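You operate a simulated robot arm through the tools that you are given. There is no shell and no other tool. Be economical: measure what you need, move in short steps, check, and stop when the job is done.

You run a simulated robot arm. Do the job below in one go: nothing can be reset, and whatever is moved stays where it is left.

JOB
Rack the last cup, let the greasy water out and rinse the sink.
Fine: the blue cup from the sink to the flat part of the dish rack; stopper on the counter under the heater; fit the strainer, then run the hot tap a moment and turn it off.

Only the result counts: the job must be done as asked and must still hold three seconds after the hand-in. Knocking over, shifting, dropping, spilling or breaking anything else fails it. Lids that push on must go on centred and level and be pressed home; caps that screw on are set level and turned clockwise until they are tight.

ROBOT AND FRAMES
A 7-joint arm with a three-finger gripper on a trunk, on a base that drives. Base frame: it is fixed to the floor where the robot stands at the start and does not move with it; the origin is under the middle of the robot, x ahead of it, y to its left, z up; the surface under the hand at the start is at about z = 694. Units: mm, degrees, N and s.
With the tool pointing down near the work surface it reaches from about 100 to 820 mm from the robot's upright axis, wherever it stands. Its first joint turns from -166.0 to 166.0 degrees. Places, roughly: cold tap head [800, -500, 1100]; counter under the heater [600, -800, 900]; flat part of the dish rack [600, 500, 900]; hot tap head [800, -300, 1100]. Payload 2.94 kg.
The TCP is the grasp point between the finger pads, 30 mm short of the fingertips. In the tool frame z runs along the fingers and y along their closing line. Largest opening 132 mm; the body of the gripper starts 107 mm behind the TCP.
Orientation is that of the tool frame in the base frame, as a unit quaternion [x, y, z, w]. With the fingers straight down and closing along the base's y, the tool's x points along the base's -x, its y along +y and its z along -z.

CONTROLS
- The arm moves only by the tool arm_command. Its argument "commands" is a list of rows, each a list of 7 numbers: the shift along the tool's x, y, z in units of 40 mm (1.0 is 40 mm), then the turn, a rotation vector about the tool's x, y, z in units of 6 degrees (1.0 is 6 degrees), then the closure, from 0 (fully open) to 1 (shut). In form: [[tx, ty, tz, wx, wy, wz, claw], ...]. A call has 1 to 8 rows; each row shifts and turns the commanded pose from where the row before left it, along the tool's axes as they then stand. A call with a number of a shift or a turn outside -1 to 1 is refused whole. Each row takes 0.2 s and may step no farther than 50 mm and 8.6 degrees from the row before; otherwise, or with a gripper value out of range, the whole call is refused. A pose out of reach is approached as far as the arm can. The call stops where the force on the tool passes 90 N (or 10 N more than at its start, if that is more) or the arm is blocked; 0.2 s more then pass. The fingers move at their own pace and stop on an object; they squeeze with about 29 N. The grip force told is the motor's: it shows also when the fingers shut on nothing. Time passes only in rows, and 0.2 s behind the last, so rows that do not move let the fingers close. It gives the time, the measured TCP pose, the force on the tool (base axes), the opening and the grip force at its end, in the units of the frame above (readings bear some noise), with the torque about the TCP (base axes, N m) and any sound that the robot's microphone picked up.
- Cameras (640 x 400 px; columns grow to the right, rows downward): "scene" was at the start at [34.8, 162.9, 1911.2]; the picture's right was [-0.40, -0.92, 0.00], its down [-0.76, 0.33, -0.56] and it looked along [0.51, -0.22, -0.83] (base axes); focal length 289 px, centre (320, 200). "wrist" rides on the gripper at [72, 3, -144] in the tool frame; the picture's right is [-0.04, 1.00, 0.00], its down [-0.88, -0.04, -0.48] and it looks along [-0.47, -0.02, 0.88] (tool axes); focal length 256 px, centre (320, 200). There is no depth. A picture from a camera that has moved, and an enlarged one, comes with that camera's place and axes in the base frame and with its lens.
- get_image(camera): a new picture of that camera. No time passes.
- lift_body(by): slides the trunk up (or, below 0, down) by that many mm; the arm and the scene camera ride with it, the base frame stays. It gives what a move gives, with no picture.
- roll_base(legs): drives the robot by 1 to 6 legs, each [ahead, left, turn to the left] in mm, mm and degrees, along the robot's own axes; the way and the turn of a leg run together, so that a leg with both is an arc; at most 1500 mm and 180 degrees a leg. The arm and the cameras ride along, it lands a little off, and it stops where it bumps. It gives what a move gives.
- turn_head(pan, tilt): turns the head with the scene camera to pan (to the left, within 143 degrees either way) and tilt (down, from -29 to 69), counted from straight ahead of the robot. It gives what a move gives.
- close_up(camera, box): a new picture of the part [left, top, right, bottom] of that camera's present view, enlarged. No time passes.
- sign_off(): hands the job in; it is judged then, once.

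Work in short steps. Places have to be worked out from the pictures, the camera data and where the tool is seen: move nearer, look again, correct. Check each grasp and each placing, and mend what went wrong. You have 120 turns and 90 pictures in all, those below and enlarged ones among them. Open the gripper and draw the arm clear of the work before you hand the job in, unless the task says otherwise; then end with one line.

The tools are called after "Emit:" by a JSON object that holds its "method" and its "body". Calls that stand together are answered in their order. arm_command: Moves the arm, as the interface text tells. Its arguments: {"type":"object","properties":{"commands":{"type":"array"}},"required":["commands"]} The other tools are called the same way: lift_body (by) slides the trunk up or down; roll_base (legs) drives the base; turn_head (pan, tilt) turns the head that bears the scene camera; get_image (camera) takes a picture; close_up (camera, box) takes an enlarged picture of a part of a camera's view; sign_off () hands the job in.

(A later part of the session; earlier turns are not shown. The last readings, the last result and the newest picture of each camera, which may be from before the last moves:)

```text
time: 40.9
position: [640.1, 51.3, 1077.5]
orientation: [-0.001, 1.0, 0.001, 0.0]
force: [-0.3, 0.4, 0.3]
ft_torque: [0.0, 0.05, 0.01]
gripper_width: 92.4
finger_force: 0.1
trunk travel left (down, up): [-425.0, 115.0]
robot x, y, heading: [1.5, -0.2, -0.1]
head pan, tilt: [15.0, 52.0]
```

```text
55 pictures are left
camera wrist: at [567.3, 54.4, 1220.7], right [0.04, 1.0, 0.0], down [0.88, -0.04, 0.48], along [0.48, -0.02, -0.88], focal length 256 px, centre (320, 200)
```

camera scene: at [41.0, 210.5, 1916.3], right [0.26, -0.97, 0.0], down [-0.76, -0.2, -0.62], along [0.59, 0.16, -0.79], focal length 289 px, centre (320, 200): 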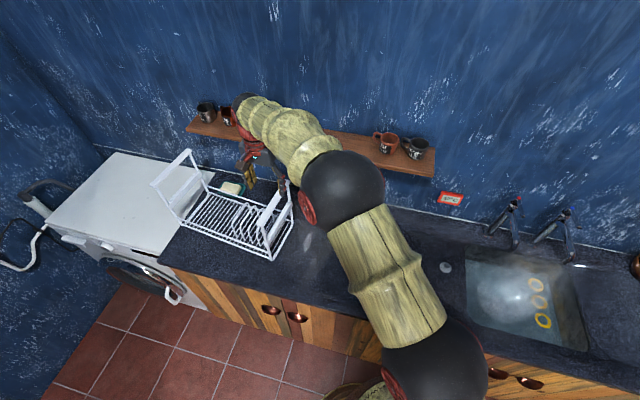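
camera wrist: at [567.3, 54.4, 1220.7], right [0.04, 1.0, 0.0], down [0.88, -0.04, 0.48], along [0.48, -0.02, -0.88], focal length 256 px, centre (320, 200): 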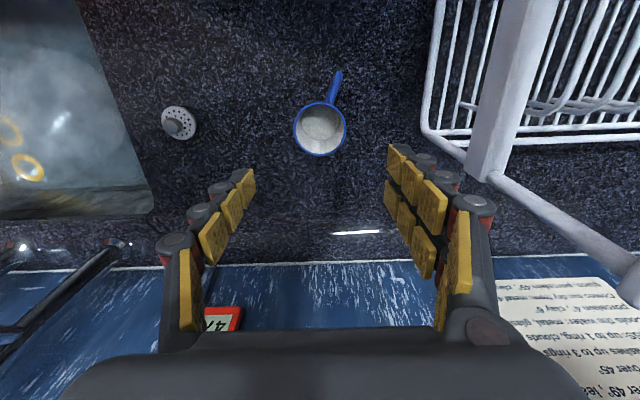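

The cup is right below. I'll descend to z 910 and close.

Emit:
{"method": "arm_command", "body": {"commands": [[0, 0, 1, 0, 0, 0, 0.3], [0, 0, 1, 0, 0, 0, 0.3], [0, 0, 1, 0, 0, 0, 0.3], [0, 0, 1, 0, 0, 0, 0.3], [0, 0, 0.17, 0, 0, 0, 0.3], [0, 0, 0, 0, 0, 0, 0.7], [0, 0, 0, 0, 0, 0, 1], [0, 0, 0, 0, 0, 0, 1]]}}

Emit:
{"method": "arm_command", "body": {"commands": [[0, 0, 0, 0, 0, 0, 1], [0, 0, -0.4, 0, 0, 0, 1], [0, 0, -0.6, 0, 0, 0, 1], [0, 0, -1, 0, 0, 0, 1]]}}

Emit:
{"method": "get_image", "body": {"camera": "wrist"}}

```text
time: 42.7
position: [641.1, 51.7, 911.3]
orientation: [-0.001, 1.0, 0.001, 0.0]
force: [-1.1, 0.1, 1.7]
ft_torque: [0.09, 0.09, 0.03]
gripper_width: 59.0
finger_force: 16.9
trunk travel left (down, up): [-425.0, 115.0]
robot x, y, heading: [-2.2, -2.4, 0.3]
head pan, tilt: [15.0, 52.0]
```

```text
time: 43.7
position: [637.6, 51.3, 990.7]
orientation: [-0.001, 1.0, 0.0, -0.002]
force: [-0.8, -0.2, -1.1]
ft_torque: [0.0, -0.07, -0.01]
gripper_width: 58.3
finger_force: 28.8
trunk travel left (down, up): [-425.0, 115.0]
robot x, y, heading: [-3.5, 2.5, 0.0]
head pan, tilt: [15.0, 52.0]
```

```text
54 pictures are left
camera wrist: at [565.0, 55.0, 1134.5], right [0.04, 1.0, 0.0], down [0.88, -0.04, 0.47], along [0.47, -0.02, -0.88], focal length 256 px, centre (320, 200)
```

wrist: 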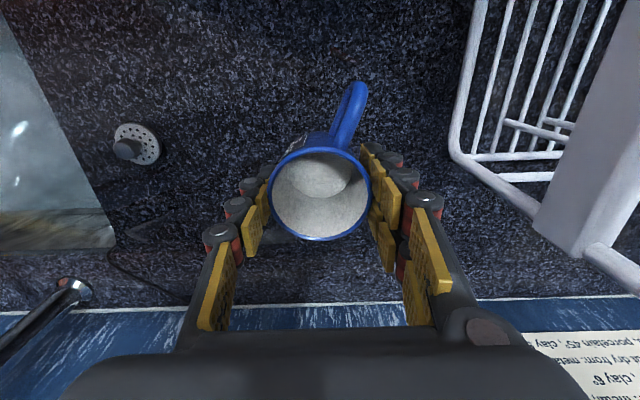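

The cup is held. I'll lift to z ≈ 1280, well above the 1150 frame top, then travel to (555, 500).

Emit:
{"method": "arm_command", "body": {"commands": [[0.25, 0, -1, 0, 0, 0, 1], [0.25, 0, -1, 0, 0, 0, 1], [0.25, 0, -1, 0, 0, 0, 1], [0.25, 0, -1, 0, 0, 0, 1], [0.25, 0, -1, 0, 0, 0, 1], [0.25, 0, -1, 0, 0, 0, 1], [0.25, 0, -1, 0, 0, 0, 1], [0.25, 0, -0.25, 0, 0, 0, 1]]}}

Emit:
{"method": "arm_command", "body": {"commands": [[0, 1, 0, 0, 0, 0, 1], [0, 1, 0, 0, 0, 0, 1], [0, 1, 0, 0, 0, 0, 1], [0, 1, 0, 0, 0, 0, 1], [0, 1, 0, 0, 0, 0, 1], [0, 1, 0, 0, 0, 0, 1]]}}

Emit:
{"method": "arm_command", "body": {"commands": [[0, 1, 0, 0, 0, 0, 1], [0, 1, 0, 0, 0, 0, 1], [0, 1, 0, 0, 0, 0, 1], [0, 1, 0, 0, 0, 0, 1], [0, 1, 0, 0, 0, 0, 1], [0, 0.2, 0, 0, 0, 0, 1]]}}

Emit:
{"method": "get_image", "body": {"camera": "wrist"}}

Emit:
{"method": "get_image", "body": {"camera": "scene"}}

```text
time: 45.5
position: [557.9, 51.0, 1279.8]
orientation: [-0.001, 1.0, 0.0, -0.001]
force: [0.4, 0.4, -1.6]
ft_torque: [-0.01, -0.04, 0.0]
gripper_width: 58.3
finger_force: 28.5
trunk travel left (down, up): [-425.0, 115.0]
robot x, y, heading: [-0.0, -0.7, -0.1]
head pan, tilt: [15.0, 52.0]
```

```text
time: 46.9
position: [558.2, 291.8, 1277.6]
orientation: [-0.001, 1.0, 0.0, -0.001]
force: [0.7, 1.2, -2.0]
ft_torque: [-0.03, 0.0, 0.0]
gripper_width: 58.1
finger_force: 29.5
trunk travel left (down, up): [-425.0, 115.0]
robot x, y, heading: [0.0, 1.1, 0.1]
head pan, tilt: [15.0, 52.0]
```

```text
time: 48.3
position: [556.4, 499.5, 1278.6]
orientation: [-0.001, 1.0, 0.001, 0.0]
force: [-0.6, 0.2, -1.6]
ft_torque: [-0.01, -0.02, -0.02]
gripper_width: 58.4
finger_force: 28.9
trunk travel left (down, up): [-425.0, 115.0]
robot x, y, heading: [-2.0, -1.9, 0.1]
head pan, tilt: [15.0, 52.0]
```

```text
53 pictures are left
camera wrist: at [483.1, 502.2, 1423.2], right [0.04, 1.0, 0.0], down [0.88, -0.04, 0.48], along [0.48, -0.02, -0.88], focal length 256 px, centre (320, 200)
```

wrist: 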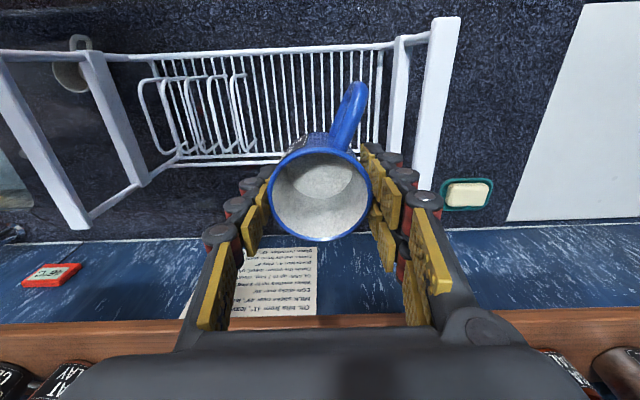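

```text
52 pictures are left
camera scene: at [41.9, 210.6, 1916.3], right [0.26, -0.97, 0.0], down [-0.76, -0.2, -0.62], along [0.59, 0.16, -0.79], focal length 289 px, centre (320, 200)
```

scene: 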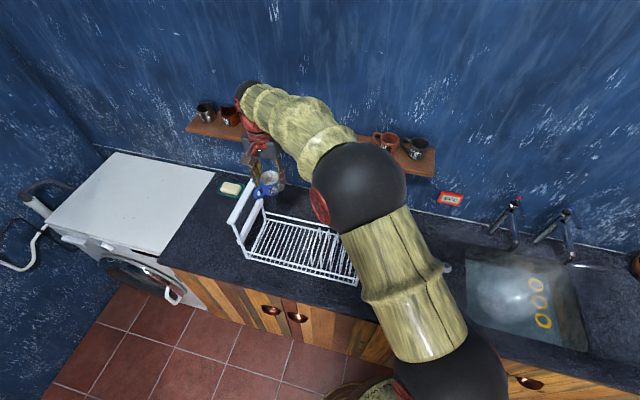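

The flat part lies between the dividers (y ≈ 370) and the left frame (y ≈ 600), so I'll centre at y ≈ 487 and descend to about z 1000, then look.

Emit:
{"method": "arm_command", "body": {"commands": [[0, -0.3, 1, 0, 0, 0, 1], [0, 0, 1, 0, 0, 0, 1], [0, 0, 1, 0, 0, 0, 1], [0, 0, 1, 0, 0, 0, 1], [0, 0, 1, 0, 0, 0, 1], [0, 0, 1, 0, 0, 0, 1], [0, 0, 1, 0, 0, 0, 1]]}}

Emit:
{"method": "get_image", "body": {"camera": "wrist"}}

Emit:
{"method": "close_up", "body": {"camera": "scene", "box": [216, 165, 416, 305]}}

```text
time: 49.9
position: [559.2, 487.7, 997.4]
orientation: [-0.001, 1.0, 0.0, 0.0]
force: [0.4, 0.1, -0.9]
ft_torque: [-0.05, 0.08, -0.01]
gripper_width: 58.5
finger_force: 29.3
trunk travel left (down, up): [-425.0, 115.0]
robot x, y, heading: [1.8, -0.1, 0.0]
head pan, tilt: [15.0, 52.0]
```

```text
51 pictures are left
camera wrist: at [485.6, 491.6, 1142.0], right [0.04, 1.0, 0.0], down [0.88, -0.04, 0.48], along [0.48, -0.02, -0.88], focal length 256 px, centre (320, 200)
```

wrist: 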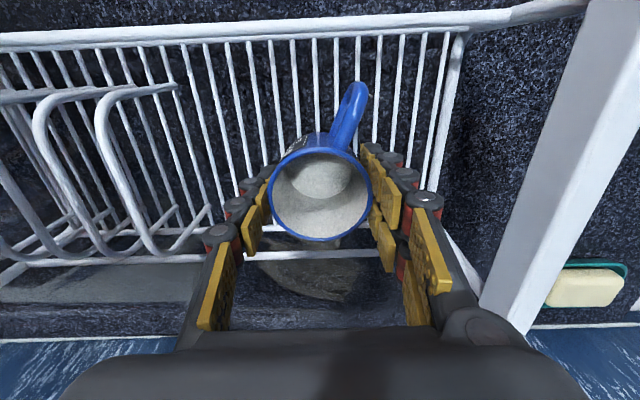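

```text
2.86 times, centred on (316, 235) of scene
camera zoom: at [43.2, 212.1, 1916.0], right [0.26, -0.97, 0.0], down [-0.76, -0.2, -0.61], along [0.59, 0.16, -0.79], focal length 825 px, centre (331, 100)
```

zoom: 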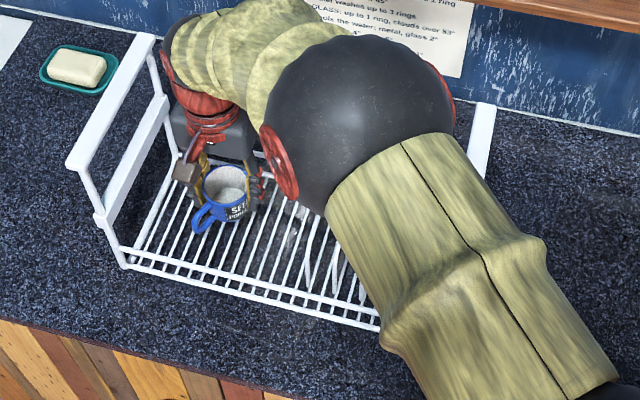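

All clear so far. I'll descend in small steps, watching for contact and for elbow clearance to the right frame.

Emit:
{"method": "arm_command", "body": {"commands": [[0, 0, 0.5, 0, 0, 0, 1], [0, 0, 0.4, 0, 0, 0, 1], [0, 0, 0.2, 0, 0, 0, 1], [0, 0, 0, 0, 0, 0, 1]]}}

Emit:
{"method": "close_up", "body": {"camera": "scene", "box": [216, 165, 416, 305]}}

```text
time: 50.9
position: [557.9, 487.5, 955.2]
orientation: [-0.001, 1.0, 0.0, 0.0]
force: [-0.3, 0.5, -1.4]
ft_torque: [0.02, 0.0, 0.03]
gripper_width: 58.3
finger_force: 28.9
trunk travel left (down, up): [-425.0, 115.0]
robot x, y, heading: [-1.4, -1.6, 0.2]
head pan, tilt: [15.0, 52.0]
```

```text
2.86 times, centred on (316, 235) of scene
camera zoom: at [42.4, 211.5, 1916.2], right [0.26, -0.97, 0.0], down [-0.76, -0.2, -0.62], along [0.59, 0.16, -0.79], focal length 825 px, centre (331, 100)
```

zoom: 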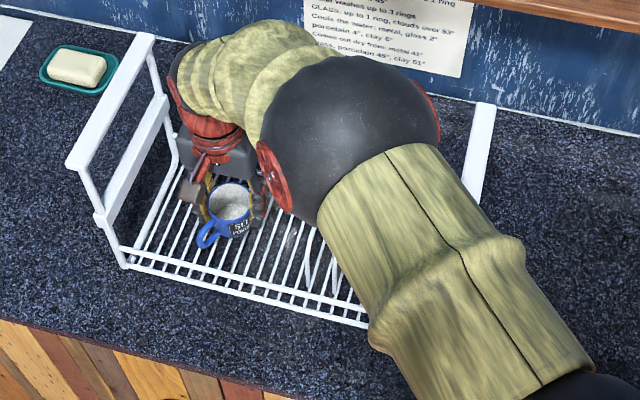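

Rack still unmoved; continuing in ~3 mm steps to contact.

Emit:
{"method": "arm_command", "body": {"commands": [[0, 0, 0.1, 0, 0, 0, 1], [0, 0, 0.1, 0, 0, 0, 1], [0, 0, 0.08, 0, 0, 0, 1], [0, 0, 0, 0, 0, 0, 1]]}}

Emit:
{"method": "arm_command", "body": {"commands": [[0, 0, 0.06, 0, 0, 0, 1], [0, 0, 0.06, 0, 0, 0, 1], [0, 0, 0, 0, 0, 0, 1]]}}

```text
time: 51.9
position: [559.2, 487.9, 945.2]
orientation: [-0.001, 1.0, 0.0, 0.001]
force: [0.1, -0.2, -1.7]
ft_torque: [-0.02, 0.02, -0.03]
gripper_width: 58.5
finger_force: 29.0
trunk travel left (down, up): [-425.0, 115.0]
robot x, y, heading: [1.3, -2.5, -0.2]
head pan, tilt: [15.0, 52.0]
```

```text
time: 52.7
position: [558.9, 487.6, 940.9]
orientation: [-0.001, 1.0, 0.0, 0.0]
force: [0.6, -1.0, 1.8]
ft_torque: [-0.12, 0.08, -0.02]
gripper_width: 58.1
finger_force: 29.2
trunk travel left (down, up): [-425.0, 115.0]
robot x, y, heading: [1.7, -2.9, -0.0]
head pan, tilt: [15.0, 52.0]
```

The force has turned upward at z 941, so the cup is on the rods. I'll release and rise straight up.

Emit:
{"method": "arm_command", "body": {"commands": [[0, 0, 0.04, 0, 0, 0, 1], [0, 0, 0, 0, 0, 0, 0.5], [0, 0, 0, 0, 0, 0, 0.35], [0, 0, 0, 0, 0, 0, 0.35], [0, 0, -0.4, 0, 0, 0, 0.35], [0, 0, -0.8, 0, 0, 0, 0.35], [0, 0, -1, 0, 0, 0, 0.35], [0, 0, -1, 0, 0, 0, 0.35]]}}

Emit:
{"method": "get_image", "body": {"camera": "wrist"}}

```text
time: 54.5
position: [556.0, 485.9, 1066.6]
orientation: [-0.001, 1.0, 0.0, -0.001]
force: [-0.4, 0.5, -0.5]
ft_torque: [0.07, -0.08, -0.02]
gripper_width: 85.9
finger_force: 0.0
trunk travel left (down, up): [-425.0, 115.0]
robot x, y, heading: [3.3, 0.3, 0.1]
head pan, tilt: [15.0, 52.0]
```

```text
48 pictures are left
camera wrist: at [483.1, 489.9, 1211.3], right [0.04, 1.0, 0.0], down [0.88, -0.04, 0.47], along [0.47, -0.02, -0.88], focal length 256 px, centre (320, 200)
```

wrist: 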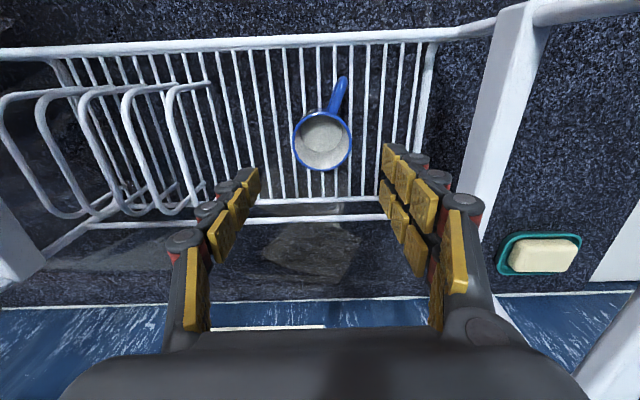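

The cup stands on the flat part. I'll rise above the frames and travel back to over the sink.

Emit:
{"method": "arm_command", "body": {"commands": [[0, 0, -1, 0, 0, 0, 0.35], [0, 0, -1, 0, 0, 0, 0.35], [0, 0, -1, 0, 0, 0, 0.35], [0, 0, -1, 0, 0, 0, 0.35], [0, 0, -1, 0, 0, 0, 0.35], [0, -0.8, -0.5, 0, 0, 0, 0.2], [0, -1, 0, 0, 0, 0, 0], [0, -1, 0, 0, 0, 0, 0]]}}

Emit:
{"method": "arm_command", "body": {"commands": [[0, -1, 0, 0, 0, 0, 0], [0, -1, 0, 0, 0, 0, 0], [0, -1, 0, 0, 0, 0, 0], [0, -1, 0, 0, 0, 0, 0], [0, -1, 0, 0, 0, 0, 0], [0, -1, 0, 0, 0, 0, 0], [0, -1, 0, 0, 0, 0, 0], [0, -1, 0, 0, 0, 0, 0]]}}

Emit:
{"method": "arm_command", "body": {"commands": [[0, -1, 0, 0, 0, 0, 0], [0, -1, 0, 0, 0, 0, 0], [0, -1, 0, 0, 0, 0, 0], [0, -1, 0, 0, 0, 0, 0], [0, -1, 0, 0, 0, 0, 0], [0, -1, 0, 0, 0, 0, 0], [0.3, -1, 0.2, 0, 0, 0, 0], [0.3, -1, 0.2, 0, 0, 0, 0]]}}

Emit:
{"method": "arm_command", "body": {"commands": [[0, -0.2, 1, 0, 0, 0, 0], [0, -0.2, 1, 0, 0, 0, 0], [0, -0.2, 1, 0, 0, 0, 0], [0, 0, 1, 0, 0, 0, 0], [0, 0, 1, 0, 0, 0, 0]]}}

Emit:
{"method": "turn_head", "body": {"pan": -35, "tilt": 50}}

Emit:
{"method": "get_image", "body": {"camera": "wrist"}}

Emit:
{"method": "get_image", "body": {"camera": "scene"}}

```text
time: 56.3
position: [558.8, 373.7, 1287.1]
orientation: [-0.001, 1.0, 0.0, 0.001]
force: [-0.6, -0.3, 0.7]
ft_torque: [0.1, -0.05, 0.0]
gripper_width: 131.7
finger_force: 0.1
trunk travel left (down, up): [-425.0, 115.0]
robot x, y, heading: [1.8, -1.1, -0.0]
head pan, tilt: [15.0, 52.0]
```

```text
time: 58.1
position: [560.6, 52.4, 1285.1]
orientation: [-0.001, 1.0, -0.001, -0.001]
force: [-0.9, 0.2, 0.1]
ft_torque: [0.05, 0.01, -0.01]
gripper_width: 132.1
finger_force: 0.2
trunk travel left (down, up): [-425.0, 115.0]
robot x, y, heading: [-0.7, 0.2, 0.3]
head pan, tilt: [15.0, 52.0]
```

```text
time: 59.9
position: [536.0, -265.1, 1270.9]
orientation: [-0.002, 1.0, 0.0, 0.0]
force: [0.3, 0.6, -0.4]
ft_torque: [0.05, 0.02, 0.03]
gripper_width: 131.7
finger_force: 0.1
trunk travel left (down, up): [-425.0, 115.0]
robot x, y, heading: [1.6, -3.9, -0.1]
head pan, tilt: [15.0, 52.0]
```

```text
time: 61.1
position: [535.7, -290.8, 1069.0]
orientation: [-0.001, 1.0, 0.0, 0.0]
force: [-0.3, -0.4, 1.1]
ft_torque: [0.04, 0.06, 0.04]
gripper_width: 131.5
finger_force: 0.0
trunk travel left (down, up): [-425.0, 115.0]
robot x, y, heading: [3.4, 3.1, -0.1]
head pan, tilt: [15.0, 52.0]
```

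```text
time: 62.3
position: [534.9, -290.1, 1069.7]
orientation: [-0.001, 1.0, 0.0, 0.0]
force: [-0.1, -0.8, 0.3]
ft_torque: [-0.01, 0.02, 0.01]
gripper_width: 131.7
finger_force: 0.1
trunk travel left (down, up): [-425.0, 115.0]
robot x, y, heading: [4.0, 0.7, -0.0]
head pan, tilt: [-35.0, 50.0]
```

```text
47 pictures are left
camera wrist: at [462.0, -287.2, 1213.0], right [0.04, 1.0, 0.0], down [0.88, -0.04, 0.48], along [0.47, -0.02, -0.88], focal length 256 px, centre (320, 200)
```

wrist: 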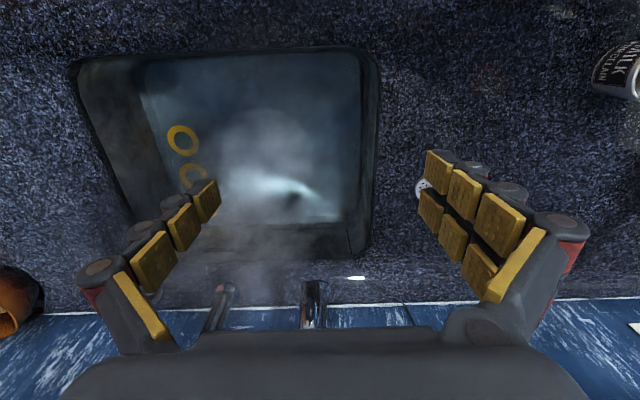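

```text
46 pictures are left
camera scene: at [32.8, 147.0, 1918.9], right [-0.57, -0.82, 0.0], down [-0.63, 0.44, -0.64], along [0.53, -0.37, -0.77], focal length 289 px, centre (320, 200)
```

scene: 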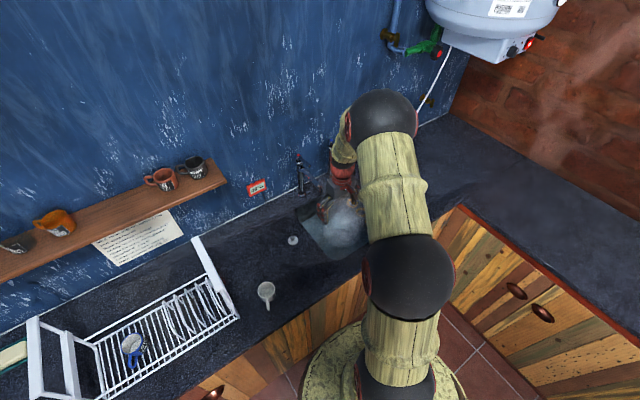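

I'll enlarge the sink area to find the stopper; a dark spot shows near (292, 200).

Emit:
{"method": "close_up", "body": {"camera": "wrist", "box": [150, 60, 390, 260]}}

Emit:
{"method": "close_up", "body": {"camera": "scene", "box": [270, 150, 390, 270]}}

```text
2.00 times, centred on (270, 160) of wrist
camera zoom: at [462.0, -287.2, 1213.0], right [0.04, 1.0, 0.0], down [0.88, -0.04, 0.48], along [0.47, -0.02, -0.88], focal length 512 px, centre (420, 280)
```

zoom: 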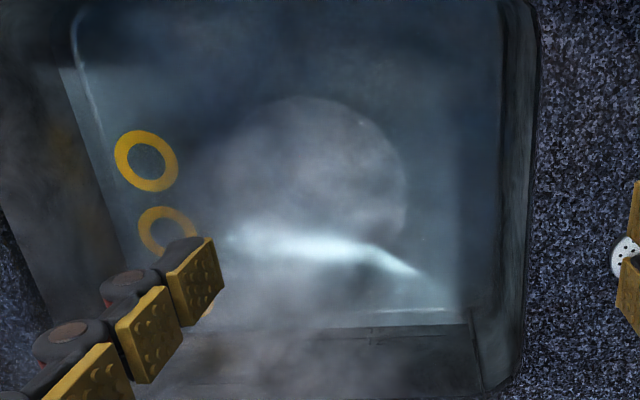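

```text
3.33 times, centred on (330, 210) of scene
camera zoom: at [32.8, 147.0, 1918.9], right [-0.57, -0.82, 0.0], down [-0.63, 0.44, -0.64], along [0.53, -0.37, -0.77], focal length 963 px, centre (287, 167)
```

zoom: 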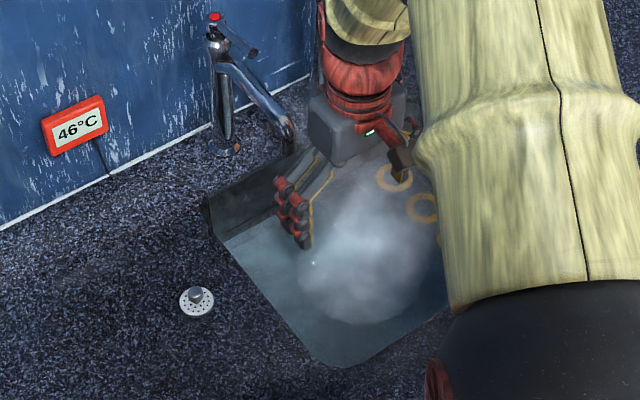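

The stopper is hidden by a milky cloud whose centre I place near (605, -400) on the sink floor. I'll move the hand low over it to see through.

Emit:
{"method": "arm_command", "body": {"commands": [[0.4, -0.9, 0.5, 0, 0, 0, 0], [0, -0.9, 0.8, 0, 0, 0, 0], [0, -0.8, 0.8, 0, 0, 0, 0], [0, 0, 1, 0, 0, 0, 0], [0, 0, 1, 0, 0, 0, 0], [0, 0, 1, 0, 0, 0, 0]]}}

Emit:
{"method": "get_image", "body": {"camera": "wrist"}}

```text
time: 63.7
position: [519.9, -393.1, 865.6]
orientation: [-0.001, 1.0, 0.0, 0.001]
force: [0.4, 0.0, 1.2]
ft_torque: [0.1, 0.06, 0.02]
gripper_width: 131.8
finger_force: 0.1
trunk travel left (down, up): [-425.0, 115.0]
robot x, y, heading: [-2.7, -1.3, 0.1]
head pan, tilt: [-35.0, 50.0]
```

```text
43 pictures are left
camera wrist: at [447.4, -389.7, 1009.1], right [0.04, 1.0, 0.0], down [0.88, -0.04, 0.48], along [0.48, -0.02, -0.88], focal length 256 px, centre (320, 200)
```

wrist: 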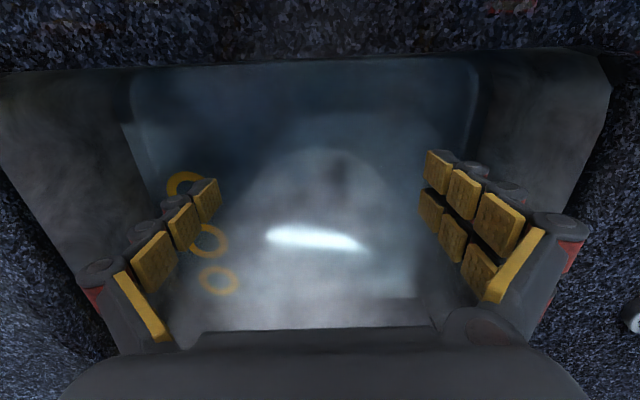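

A dark patch shows at (335, 170) within the cloud. I'll go lower for a clearer view.

Emit:
{"method": "arm_command", "body": {"commands": [[0, 0, 0.9, 0, 0, 0, 0], [0, 0, 0.9, 0, 0, 0, 0], [0, 0, 0, 0, 0, 0, 0]]}}

Emit:
{"method": "close_up", "body": {"camera": "wrist", "box": [190, 60, 450, 340]}}

```text
time: 64.5
position: [520.6, -392.8, 794.9]
orientation: [-0.001, 1.0, 0.0, 0.0]
force: [0.8, 0.1, -0.2]
ft_torque: [0.0, -0.02, 0.03]
gripper_width: 132.0
finger_force: 0.0
trunk travel left (down, up): [-425.0, 115.0]
robot x, y, heading: [-1.2, 0.6, 0.0]
head pan, tilt: [-35.0, 50.0]
```

```text
1.43 times, centred on (320, 200) of wrist
camera zoom: at [446.9, -389.2, 937.9], right [0.04, 1.0, 0.0], down [0.88, -0.04, 0.48], along [0.48, -0.02, -0.88], focal length 366 px, centre (320, 200)
```

zoom: 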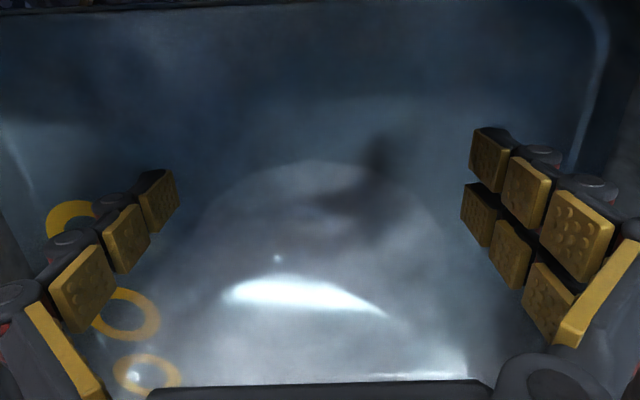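

The sink rim spans x 451–759 and y −572…−217, so its centre (605, −395) coincides with the cloud and the drain must be there. I'll look closer from lower.

Emit:
{"method": "arm_command", "body": {"commands": [[0, 0, 0.9, 0, 0, 0, 0], [0, 0, 0, 0, 0, 0, 0]]}}

Emit:
{"method": "close_up", "body": {"camera": "wrist", "box": [230, 140, 410, 320]}}

```text
time: 65.1
position: [519.6, -393.4, 758.2]
orientation: [-0.001, 1.0, -0.001, 0.0]
force: [0.5, -0.3, 0.5]
ft_torque: [0.0, 0.0, 0.01]
gripper_width: 132.2
finger_force: 0.0
trunk travel left (down, up): [-425.0, 115.0]
robot x, y, heading: [2.4, -1.6, -0.0]
head pan, tilt: [-35.0, 50.0]
```

```text
2.22 times, centred on (320, 230) of wrist
camera zoom: at [446.8, -389.5, 901.9], right [0.04, 1.0, 0.0], down [0.88, -0.04, 0.48], along [0.48, -0.02, -0.88], focal length 569 px, centre (320, 133)
```

zoom: 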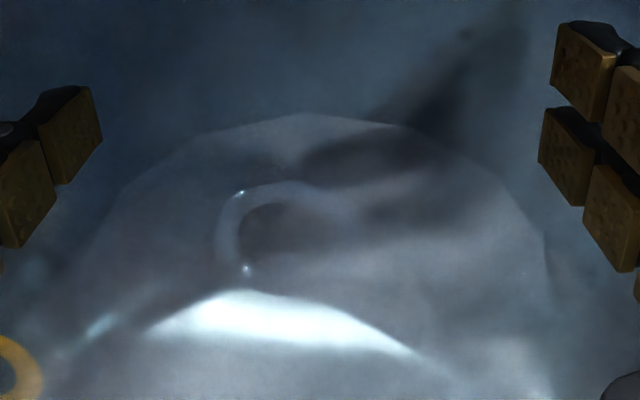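

A ring-like shape is now visible near (596, −410). I'll enlarge it more.

Emit:
{"method": "arm_command", "body": {"commands": [[-0.3, -0.3, 0.35, 0, 0, 0, 0], [0, 0, 0, 0, 0, 0, 0]]}}

Emit:
{"method": "close_up", "body": {"camera": "wrist", "box": [260, 190, 380, 290]}}

```text
time: 65.7
position: [532.7, -406.2, 743.8]
orientation: [-0.001, 1.0, 0.001, 0.0]
force: [0.5, 0.3, -0.2]
ft_torque: [-0.02, -0.01, 0.01]
gripper_width: 132.0
finger_force: 0.0
trunk travel left (down, up): [-425.0, 115.0]
robot x, y, heading: [-1.5, -0.5, -0.1]
head pan, tilt: [-35.0, 50.0]
```

```text
4.00 times, centred on (320, 240) of wrist
camera zoom: at [459.9, -402.0, 888.4], right [0.04, 1.0, 0.0], down [0.88, -0.04, 0.48], along [0.47, -0.02, -0.88], focal length 1024 px, centre (320, 40)
```

zoom: 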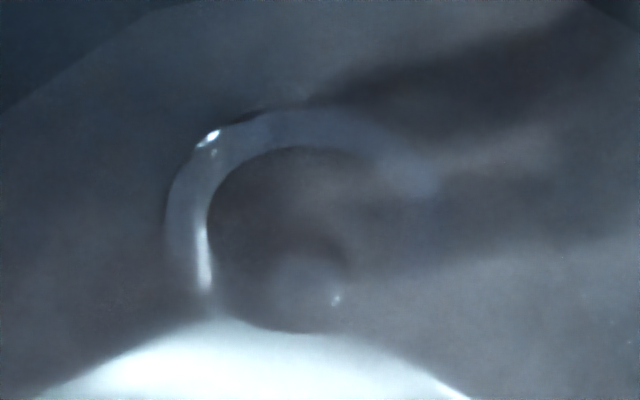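

I see a drain flange with a dark stopper and a small centre knob, at about (609, −411, ~720). I'll rise slightly and move right over it for a second fix.

Emit:
{"method": "arm_command", "body": {"commands": [[-0.6, -0.1, -0.8, 0, 0, 0, 0], [-1, 0, 0, 0, 0, 0, 0], [0, 0, 0, 0, 0, 0, 0]]}}

Emit:
{"method": "close_up", "body": {"camera": "wrist", "box": [240, 120, 400, 240]}}

```text
time: 66.5
position: [598.4, -410.3, 777.8]
orientation: [-0.001, 1.0, 0.0, 0.0]
force: [0.2, 0.8, 0.1]
ft_torque: [0.01, 0.01, 0.0]
gripper_width: 132.1
finger_force: 0.1
trunk travel left (down, up): [-425.0, 115.0]
robot x, y, heading: [1.4, -1.1, 0.3]
head pan, tilt: [-35.0, 50.0]
```

```text
3.33 times, centred on (320, 180) of wrist
camera zoom: at [524.7, -407.4, 921.1], right [0.04, 1.0, 0.0], down [0.88, -0.04, 0.48], along [0.47, -0.02, -0.88], focal length 853 px, centre (320, 267)
```

zoom: 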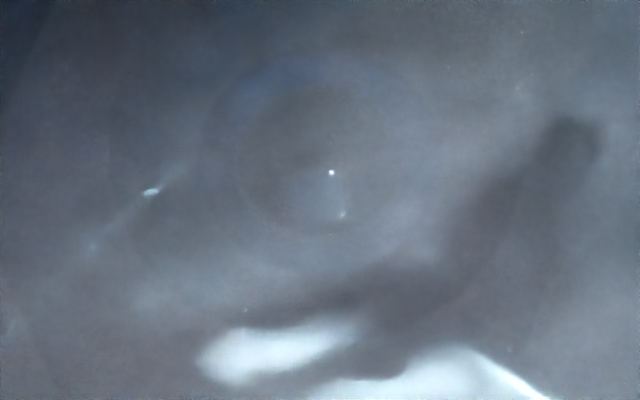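

Triangulation gives the knob at (610, −411.5), z ≈ 719. I'll narrow the fingers to about 50 mm and descend over it.

Emit:
{"method": "arm_command", "body": {"commands": [[-0.29, -0.03, 0, 0, 0, 0, 0.62], [0, 0, 0, 0, 0, 0, 0.62], [0, 0, 0, 0, 0, 0, 0.62], [0, 0, 0.6, 0, 0, 0, 0.62], [0, 0, 0.4, 0, 0, 0, 0.62], [0, 0, 0, 0, 0, 0, 0.62]]}}

Emit:
{"method": "close_up", "body": {"camera": "wrist", "box": [240, 100, 400, 240]}}

```text
time: 67.9
position: [608.5, -409.6, 737.3]
orientation: [-0.001, 1.0, 0.0, 0.0]
force: [0.0, 0.3, -0.1]
ft_torque: [0.01, -0.03, -0.02]
gripper_width: 50.3
finger_force: 0.0
trunk travel left (down, up): [-425.0, 115.0]
robot x, y, heading: [-0.3, -3.3, -0.2]
head pan, tilt: [-35.0, 50.0]
```

```text
2.86 times, centred on (320, 170) of wrist
camera zoom: at [535.5, -407.2, 881.4], right [0.04, 1.0, 0.0], down [0.88, -0.04, 0.48], along [0.48, -0.02, -0.88], focal length 731 px, centre (320, 286)
```

zoom: 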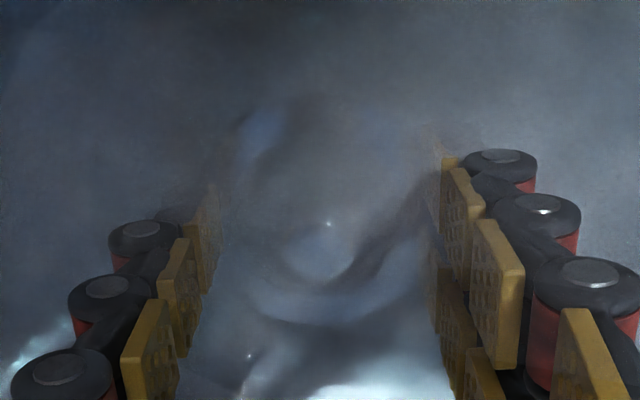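

The knob sits between the fingers, about 5 mm ahead. I'll shift, lower 5 mm, and close slowly.

Emit:
{"method": "arm_command", "body": {"commands": [[-0.12, -0.05, 0.1, 0, 0, 0, 0.62], [0, 0, 0.03, 0, 0, 0, 0.62], [0, 0, 0, 0, 0, 0, 0.8], [0, 0, 0, 0, 0, 0, 1], [0, 0, 0, 0, 0, 0, 1], [0, 0, 0, 0, 0, 0, 1]]}}

```text
time: 69.3
position: [613.8, -412.6, 731.6]
orientation: [-0.001, 1.0, 0.001, 0.0]
force: [0.6, 0.1, -0.4]
ft_torque: [0.03, 0.0, -0.01]
gripper_width: 19.1
finger_force: 29.0
trunk travel left (down, up): [-425.0, 115.0]
robot x, y, heading: [1.4, -0.6, -0.1]
head pan, tilt: [-35.0, 50.0]
```

The fingers stopped on something 19 mm wide, the knob. I'll pull straight up gently.

Emit:
{"method": "arm_command", "body": {"commands": [[0, 0, -0.2, 0, 0, 0, 1], [0, 0, -0.3, 0, 0, 0, 1], [0, 0, -0.5, 0, 0, 0, 1], [0, 0, -0.5, 0, 0, 0, 1]]}}

Emit:
{"method": "get_image", "body": {"camera": "wrist"}}

```text
time: 70.3
position: [612.3, -411.0, 791.4]
orientation: [-0.001, 1.0, 0.0, 0.0]
force: [-1.4, 0.7, 0.5]
ft_torque: [-0.04, -0.07, 0.0]
gripper_width: 18.9
finger_force: 29.2
trunk travel left (down, up): [-425.0, 115.0]
robot x, y, heading: [1.5, 3.7, -0.0]
head pan, tilt: [-35.0, 50.0]
```

```text
37 pictures are left
camera wrist: at [538.8, -407.9, 935.1], right [0.04, 1.0, 0.0], down [0.88, -0.04, 0.47], along [0.47, -0.02, -0.88], focal length 256 px, centre (320, 200)
```

wrist: 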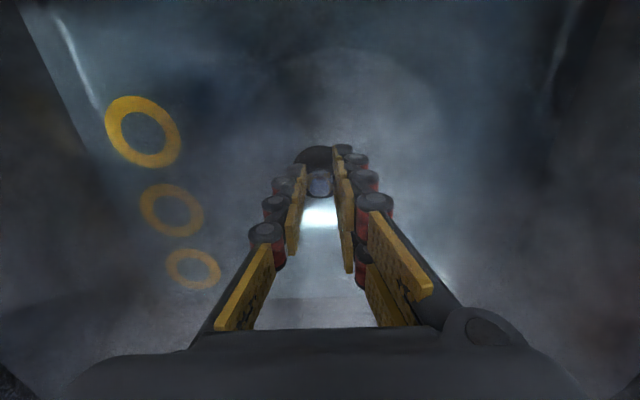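

The stopper is out in the grip. I'll lift it clear of the sink, drawing back a bit, and check draining and the floor to the right before driving the base sideways (the heater counter is out of reach from here).

Emit:
{"method": "arm_command", "body": {"commands": [[0, 0, -1, 0, 0, 0, 1], [0.2, 0, -1, 0, 0, 0, 1], [0.3, 0, -1, 0, 0, 0, 1], [0.3, 0, -1, 0, 0, 0, 1], [0.3, 0, -1, 0, 0, 0, 1], [0.3, 0, -1, 0, 0, 0, 1], [0.3, 0, -0.8, 0, 0, 0, 1]]}}

Emit:
{"method": "get_image", "body": {"camera": "wrist"}}

Emit:
{"method": "turn_head", "body": {"pan": -80, "tilt": 60}}

Emit:
{"method": "get_image", "body": {"camera": "scene"}}

```text
time: 71.9
position: [543.3, -410.5, 1063.2]
orientation: [-0.001, 1.0, 0.0, 0.0]
force: [-0.3, 0.2, -0.3]
ft_torque: [-0.03, -0.01, 0.02]
gripper_width: 18.9
finger_force: 28.8
trunk travel left (down, up): [-425.0, 115.0]
robot x, y, heading: [2.3, -0.7, -0.1]
head pan, tilt: [-35.0, 50.0]
```

```text
36 pictures are left
camera wrist: at [469.8, -407.2, 1206.4], right [0.04, 1.0, 0.0], down [0.88, -0.04, 0.48], along [0.47, -0.02, -0.88], focal length 256 px, centre (320, 200)
```

wrist: 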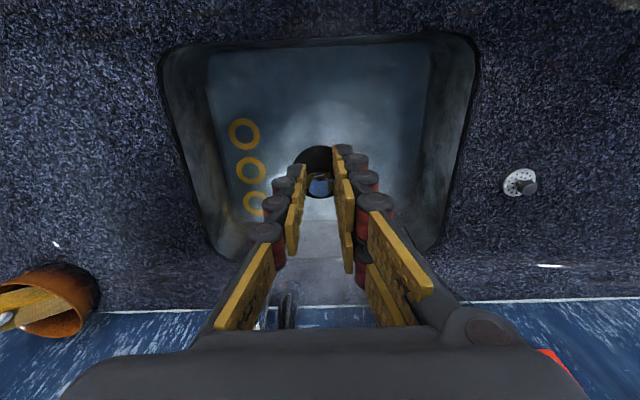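

```text
time: 73.0
position: [543.5, -412.3, 1062.5]
orientation: [-0.001, 1.0, -0.001, -0.001]
force: [-0.1, 0.0, 0.0]
ft_torque: [0.02, -0.04, -0.02]
gripper_width: 18.8
finger_force: 28.9
trunk travel left (down, up): [-425.0, 115.0]
robot x, y, heading: [-2.0, 0.3, -0.1]
head pan, tilt: [-80.0, 60.0]
```

```text
35 pictures are left
camera scene: at [-18.8, 125.4, 1906.4], right [-0.98, -0.17, 0.0], down [-0.15, 0.85, -0.5], along [0.09, -0.49, -0.87], focal length 289 px, centre (320, 200)
```

scene: 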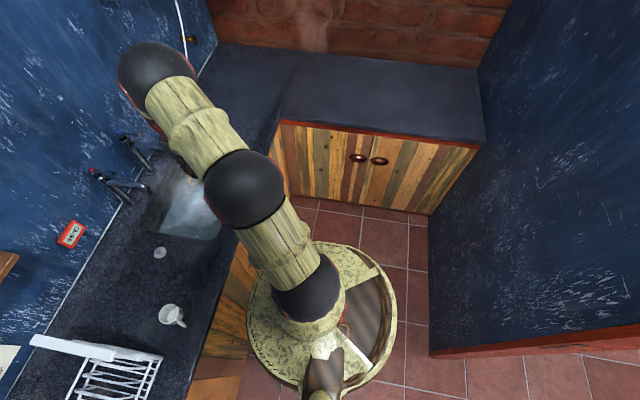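

The floor to the right is clear (about 400 mm to the cupboards). I'll strafe the base 300 mm right with the hand held high.

Emit:
{"method": "roll_base", "body": {"legs": [[0, -300, 0]]}}

Emit:
{"method": "turn_head", "body": {"pan": -50, "tilt": 42}}

Emit:
{"method": "get_image", "body": {"camera": "scene"}}

Emit:
{"method": "get_image", "body": {"camera": "wrist"}}

```text
time: 75.0
position: [543.0, -711.2, 1062.9]
orientation: [-0.001, 1.0, 0.001, 0.0]
force: [-0.8, -0.8, -1.0]
ft_torque: [0.03, 0.02, 0.0]
gripper_width: 18.9
finger_force: 29.3
trunk travel left (down, up): [-425.0, 115.0]
robot x, y, heading: [1.4, -298.7, 0.0]
head pan, tilt: [-80.0, 60.0]
```

```text
time: 76.0
position: [543.6, -709.1, 1061.8]
orientation: [-0.001, 1.0, 0.0, 0.001]
force: [-0.7, 0.2, -0.6]
ft_torque: [-0.02, -0.02, 0.01]
gripper_width: 18.7
finger_force: 28.9
trunk travel left (down, up): [-425.0, 115.0]
robot x, y, heading: [-0.8, -297.9, 0.1]
head pan, tilt: [-50.0, 42.0]
```

```text
34 pictures are left
camera scene: at [23.3, -171.5, 1930.1], right [-0.77, -0.64, 0.0], down [-0.43, 0.51, -0.74], along [0.48, -0.57, -0.67], focal length 289 px, centre (320, 200)
```

scene: 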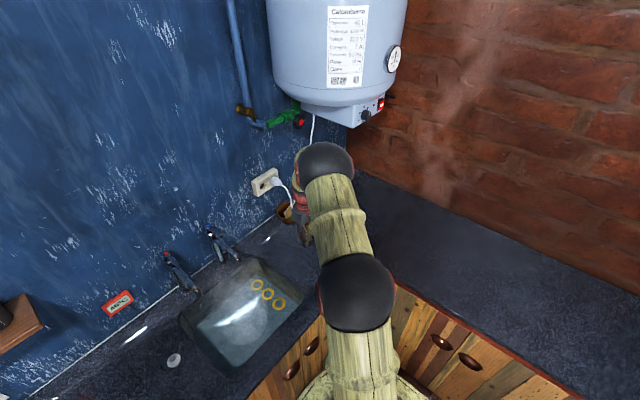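

```text
33 pictures are left
camera wrist: at [470.3, -706.7, 1206.0], right [0.04, 1.0, 0.0], down [0.88, -0.04, 0.48], along [0.47, -0.02, -0.88], focal length 256 px, centre (320, 200)
```

wrist: 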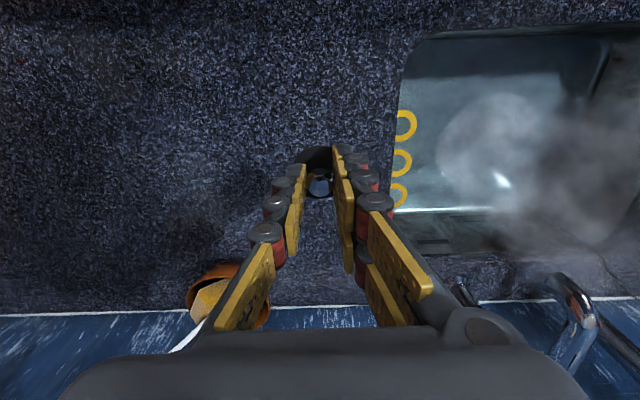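

Base moved; counter at (600, −800) is clear, with the bowl at about (800, −870). I'll move over (600, −800) and down to z ≈ 945.

Emit:
{"method": "arm_command", "body": {"commands": [[-0.5, -0.75, 0, 0, 0, 0, 1], [-0.5, -0.75, 0, 0, 0, 0, 1], [-0.4, -0.75, 0, 0, 0, 0, 1], [0, 0, 1, 0, 0, 0, 1], [0, 0, 1, 0, 0, 0, 1], [0, 0, 0.6, 0, 0, 0, 1], [0, 0, 0.3, 0, 0, 0, 1]]}}

Emit:
{"method": "get_image", "body": {"camera": "wrist"}}

```text
time: 77.6
position: [599.7, -797.4, 944.4]
orientation: [-0.002, 1.0, 0.0, 0.0]
force: [-0.1, -0.6, -0.4]
ft_torque: [0.0, -0.02, 0.01]
gripper_width: 18.9
finger_force: 29.3
trunk travel left (down, up): [-425.0, 115.0]
robot x, y, heading: [0.8, -299.0, 0.0]
head pan, tilt: [-50.0, 42.0]
```

```text
32 pictures are left
camera wrist: at [526.5, -795.5, 1088.2], right [0.04, 1.0, 0.0], down [0.88, -0.04, 0.48], along [0.47, -0.02, -0.88], focal length 256 px, centre (320, 200)
```

wrist: 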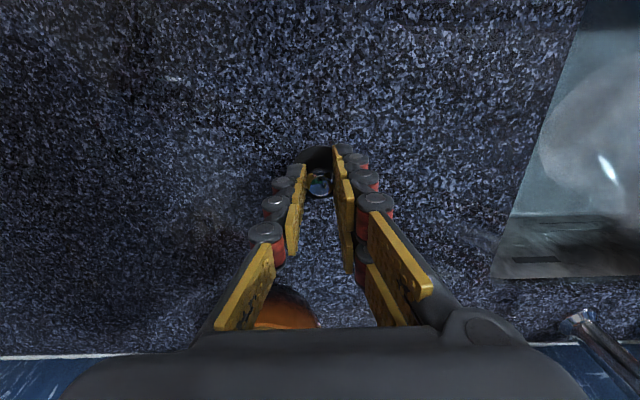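

The spot is clear. I'll lower in small steps to contact.

Emit:
{"method": "arm_command", "body": {"commands": [[0, 0, 0.2, 0, 0, 0, 1], [0, 0, 0.15, 0, 0, 0, 1], [0, 0, 0.1, 0, 0, 0, 1], [0, 0, 0.1, 0, 0, 0, 1], [0, 0, 0, 0, 0, 0, 1]]}}

Emit:
{"method": "arm_command", "body": {"commands": [[0, 0, 0.07, 0, 0, 0, 1], [0, 0, 0.07, 0, 0, 0, 1], [0, 0, 0, 0, 0, 0, 1]]}}

```text
time: 78.8
position: [599.5, -799.8, 923.9]
orientation: [-0.001, 1.0, 0.0, 0.0]
force: [-0.6, 0.3, -0.9]
ft_torque: [-0.02, 0.01, -0.01]
gripper_width: 18.8
finger_force: 29.4
trunk travel left (down, up): [-425.0, 115.0]
robot x, y, heading: [2.6, -297.0, 0.1]
head pan, tilt: [-50.0, 42.0]
```

```text
time: 79.6
position: [598.7, -800.1, 917.9]
orientation: [-0.001, 1.0, 0.0, 0.0]
force: [-0.4, -0.1, 0.0]
ft_torque: [0.0, 0.02, 0.0]
gripper_width: 18.7
finger_force: 29.4
trunk travel left (down, up): [-425.0, 115.0]
robot x, y, heading: [-1.5, -299.6, -0.3]
head pan, tilt: [-50.0, 42.0]
```

Emit:
{"method": "arm_command", "body": {"commands": [[0, 0, 0.07, 0, 0, 0, 1], [0, 0, 0.05, 0, 0, 0, 1], [0, 0, 0, 0, 0, 0, 1]]}}

Emit:
{"method": "close_up", "body": {"camera": "wrist", "box": [260, 130, 380, 230]}}

```text
time: 80.4
position: [600.2, -800.3, 917.1]
orientation: [-0.001, 1.0, -0.001, 0.001]
force: [-3.1, 4.8, 18.0]
ft_torque: [0.17, 0.08, 0.01]
gripper_width: 18.8
finger_force: 28.7
trunk travel left (down, up): [-425.0, 115.0]
robot x, y, heading: [-1.1, -298.7, 0.1]
head pan, tilt: [-50.0, 42.0]
```

```text
4.00 times, centred on (320, 180) of wrist
camera zoom: at [526.4, -796.2, 1060.4], right [0.04, 1.0, 0.0], down [0.88, -0.04, 0.48], along [0.48, -0.02, -0.88], focal length 1024 px, centre (320, 280)
```

zoom: 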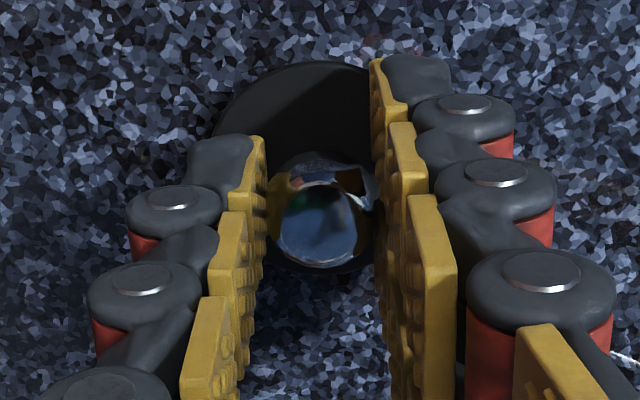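

Contact with 18 N at z 917: the stopper is down on the counter. I'll ease up 1 mm, open and rise.

Emit:
{"method": "arm_command", "body": {"commands": [[0, 0, -0.04, 0, 0, 0, 1], [0, 0, 0, 0, 0, 0, 0.7], [0, 0, 0, 0, 0, 0, 0.5], [0, 0, -0.5, 0, 0, 0, 0.5], [0, 0, -1, 0, 0, 0, 0.5], [0, 0, -1, 0, 0, 0, 0.5], [0, 0, -1, 0, 0, 0, 0.5]]}}

Emit:
{"method": "get_image", "body": {"camera": "wrist"}}

```text
time: 82.0
position: [597.3, -799.2, 1056.6]
orientation: [-0.001, 1.0, 0.0, -0.001]
force: [-0.9, 0.6, -0.8]
ft_torque: [-0.02, -0.06, 0.01]
gripper_width: 66.0
finger_force: 0.0
trunk travel left (down, up): [-425.0, 115.0]
robot x, y, heading: [-1.0, -295.2, -0.2]
head pan, tilt: [-50.0, 42.0]
```

```text
30 pictures are left
camera wrist: at [524.9, -796.0, 1199.8], right [0.04, 1.0, 0.0], down [0.88, -0.04, 0.47], along [0.47, -0.02, -0.88], focal length 256 px, centre (320, 200)
```

wrist: 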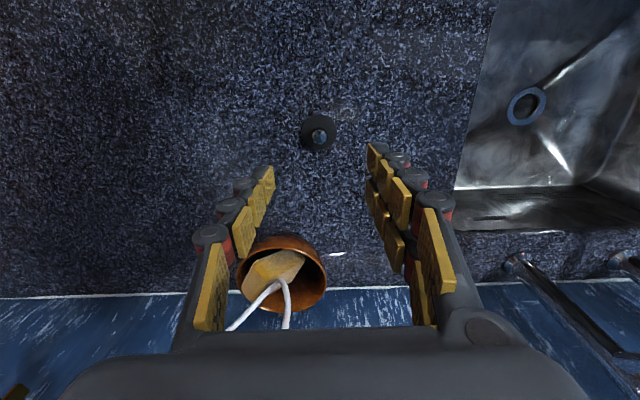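

The stopper lies flat and the sink has drained, with the drain visible. Next I'll travel to the strainer at about (622, −133), keeping clear of the taps.

Emit:
{"method": "arm_command", "body": {"commands": [[0.7, 0.3, -0.8, 0, 0, 0, 0.5], [0.7, 0.9, -0.3, 0, 0, 0, 0.3], [0, 1, 0, 0, 0, 0, 0.3], [0, 1, 0, 0, 0, 0, 0.3], [0, 1, 0, 0, 0, 0, 0.3], [0, 1, 0, 0, 0, 0, 0.3], [0, 1, 0, 0, 0, 0, 0.3], [0, 1, 0, 0, 0, 0, 0.3]]}}

Emit:
{"method": "arm_command", "body": {"commands": [[0, 1, 0, 0, 0, 0, 0.3], [0, 1, 0, 0, 0, 0, 0.3], [0, 1, 0, 0, 0, 0, 0.3], [0, 1, 0, 0, 0, 0, 0.3], [0, 1, 0, 0, 0, 0, 0.3], [0, 1, 0, 0, 0, 0, 0.3], [-0.6, 1, 0.2, 0, 0, 0, 0.3], [-0.6, 1, 0.4, 0, 0, 0, 0.3]]}}

Emit:
{"method": "arm_command", "body": {"commands": [[-0.3, 1, 0.5, 0, 0, 0, 0.3], [0, 0.2, 1, 0, 0, 0, 0.3], [0, 0, 0.5, 0, 0, 0, 0.3]]}}

Emit:
{"method": "get_image", "body": {"camera": "wrist"}}

```text
time: 83.8
position: [542.1, -509.7, 1098.7]
orientation: [0.0, 1.0, 0.0, 0.0]
force: [0.2, -0.9, -0.3]
ft_torque: [-0.01, 0.0, -0.01]
gripper_width: 92.4
finger_force: 0.0
trunk travel left (down, up): [-425.0, 115.0]
robot x, y, heading: [0.3, -298.9, -0.1]
head pan, tilt: [-50.0, 42.0]
```

```text
time: 85.6
position: [592.9, -191.5, 1074.5]
orientation: [-0.001, 1.0, -0.001, -0.001]
force: [0.0, 0.9, 0.9]
ft_torque: [-0.02, 0.05, 0.01]
gripper_width: 92.3
finger_force: 0.0
trunk travel left (down, up): [-425.0, 115.0]
robot x, y, heading: [2.8, -302.8, -0.1]
head pan, tilt: [-50.0, 42.0]
```

```text
time: 86.4
position: [604.1, -143.0, 994.5]
orientation: [-0.001, 1.0, -0.001, 0.0]
force: [-0.3, 0.4, 0.4]
ft_torque: [-0.03, 0.02, 0.0]
gripper_width: 92.6
finger_force: 0.0
trunk travel left (down, up): [-425.0, 115.0]
robot x, y, heading: [0.1, -298.6, -0.1]
head pan, tilt: [-50.0, 42.0]
```

```text
29 pictures are left
camera wrist: at [530.4, -139.4, 1137.6], right [0.04, 1.0, 0.0], down [0.88, -0.04, 0.48], along [0.48, -0.02, -0.88], focal length 256 px, centre (320, 200)
```

wrist: 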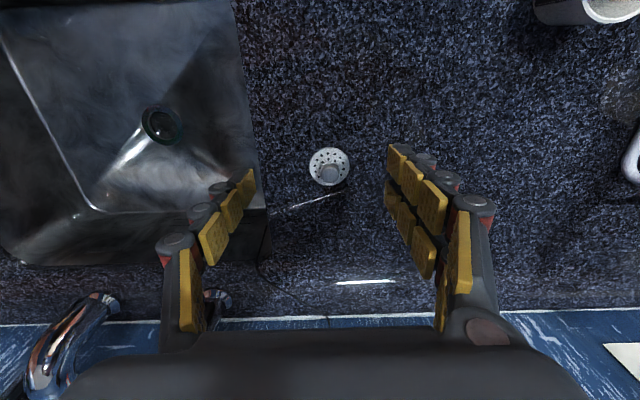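

The strainer knob is at about (632, −133). I'll move above it, lower, and check centring.

Emit:
{"method": "arm_command", "body": {"commands": [[-0.7, 0.25, 0.4, 0, 0, 0, 0.6], [0, 0, 0.8, 0, 0, 0, 0.6], [0, 0, 0.3, 0, 0, 0, 0.6], [0, 0, 0, 0, 0, 0, 0.6]]}}

Emit:
{"method": "close_up", "body": {"camera": "wrist", "box": [220, 100, 420, 240]}}

```text
time: 87.4
position: [631.1, -133.8, 934.4]
orientation: [-0.001, 1.0, 0.0, 0.0]
force: [0.3, -0.7, 0.2]
ft_torque: [0.0, -0.01, 0.0]
gripper_width: 52.5
finger_force: 0.1
trunk travel left (down, up): [-425.0, 115.0]
robot x, y, heading: [2.3, -298.8, 0.1]
head pan, tilt: [-50.0, 42.0]
```

```text
2.86 times, centred on (320, 170) of wrist
camera zoom: at [558.2, -130.6, 1078.6], right [0.04, 1.0, 0.0], down [0.88, -0.04, 0.48], along [0.47, -0.02, -0.88], focal length 731 px, centre (320, 286)
```

zoom: 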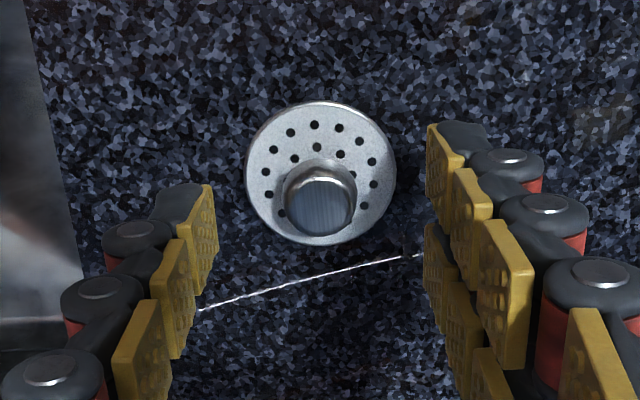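

The knob is centred at about (628, −134) with its top at about 905. I'll shift 3 mm, lower to TCP z ≈ 913, and close.

Emit:
{"method": "arm_command", "body": {"commands": [[0.08, 0, 0.3, 0, 0, 0, 0.6], [0, 0, 0.22, 0, 0, 0, 0.6], [0, 0, 0, 0, 0, 0, 0.6], [0, 0, 0, 0, 0, 0, 0.8], [0, 0, 0, 0, 0, 0, 1], [0, 0, 0, 0, 0, 0, 1], [0, 0, 0, 0, 0, 0, 1]]}}

Emit:
{"method": "close_up", "body": {"camera": "wrist", "box": [220, 100, 420, 240]}}

```text
time: 89.0
position: [627.9, -133.5, 914.4]
orientation: [0.0, 1.0, 0.001, 0.0]
force: [0.6, -0.1, 0.0]
ft_torque: [0.0, 0.03, -0.01]
gripper_width: 18.7
finger_force: 28.4
trunk travel left (down, up): [-425.0, 115.0]
robot x, y, heading: [0.1, -298.9, -0.1]
head pan, tilt: [-50.0, 42.0]
```

```text
2.86 times, centred on (320, 170) of wrist
camera zoom: at [555.2, -129.8, 1058.2], right [0.04, 1.0, 0.0], down [0.88, -0.04, 0.48], along [0.47, -0.02, -0.88], focal length 731 px, centre (320, 286)
```

zoom: 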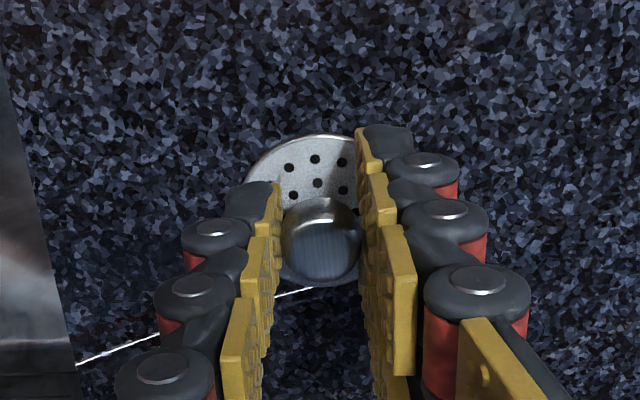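

The strainer is gripped by its knob. I'll lift to z ~1010 and carry it over the drain at x ≈ 590, clear of the spout.

Emit:
{"method": "arm_command", "body": {"commands": [[0, 0, -0.5, 0, 0, 0, 1], [0, 0, -1, 0, 0, 0, 1], [0.4, 0, -0.9, 0, 0, 0, 1], [0.55, -0.9, 0, 0, 0, 0, 1], [0, -1, 0, 0, 0, 0, 1], [0, -1, 0, 0, 0, 0, 1], [0, -1, 0, 0, 0, 0, 1], [0, -1, 0, 0, 0, 0, 1]]}}

Emit:
{"method": "arm_command", "body": {"commands": [[0, -1, 0, 0, 0, 0, 1], [0, -1, 0, 0, 0, 0, 1], [0, -0.05, 0, 0, 0, 0, 1]]}}

Emit:
{"method": "get_image", "body": {"camera": "wrist"}}

```text
time: 90.8
position: [586.4, -332.0, 1009.9]
orientation: [-0.001, 1.0, 0.0, 0.0]
force: [-1.0, -0.4, -0.4]
ft_torque: [0.04, 0.0, 0.0]
gripper_width: 18.5
finger_force: 29.4
trunk travel left (down, up): [-425.0, 115.0]
robot x, y, heading: [1.8, -294.5, -0.2]
head pan, tilt: [-50.0, 42.0]
```

```text
time: 91.6
position: [591.5, -412.3, 1009.8]
orientation: [-0.001, 1.0, 0.001, 0.0]
force: [-0.8, -0.6, -0.5]
ft_torque: [0.01, -0.01, 0.02]
gripper_width: 18.4
finger_force: 29.2
trunk travel left (down, up): [-425.0, 115.0]
robot x, y, heading: [1.9, -297.9, -0.2]
head pan, tilt: [-50.0, 42.0]
```

```text
26 pictures are left
camera wrist: at [517.4, -409.2, 1153.7], right [0.04, 1.0, 0.0], down [0.88, -0.04, 0.48], along [0.48, -0.02, -0.88], focal length 256 px, centre (320, 200)
```

wrist: 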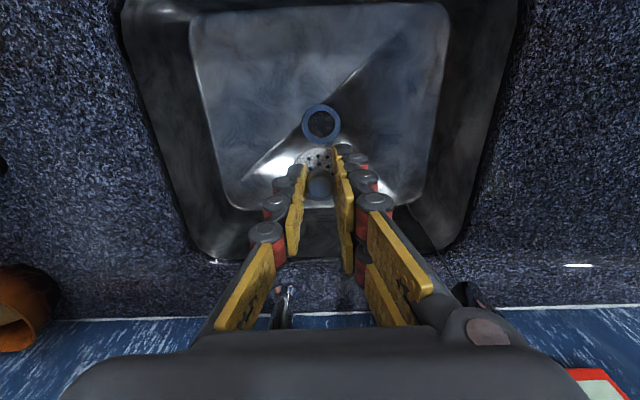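

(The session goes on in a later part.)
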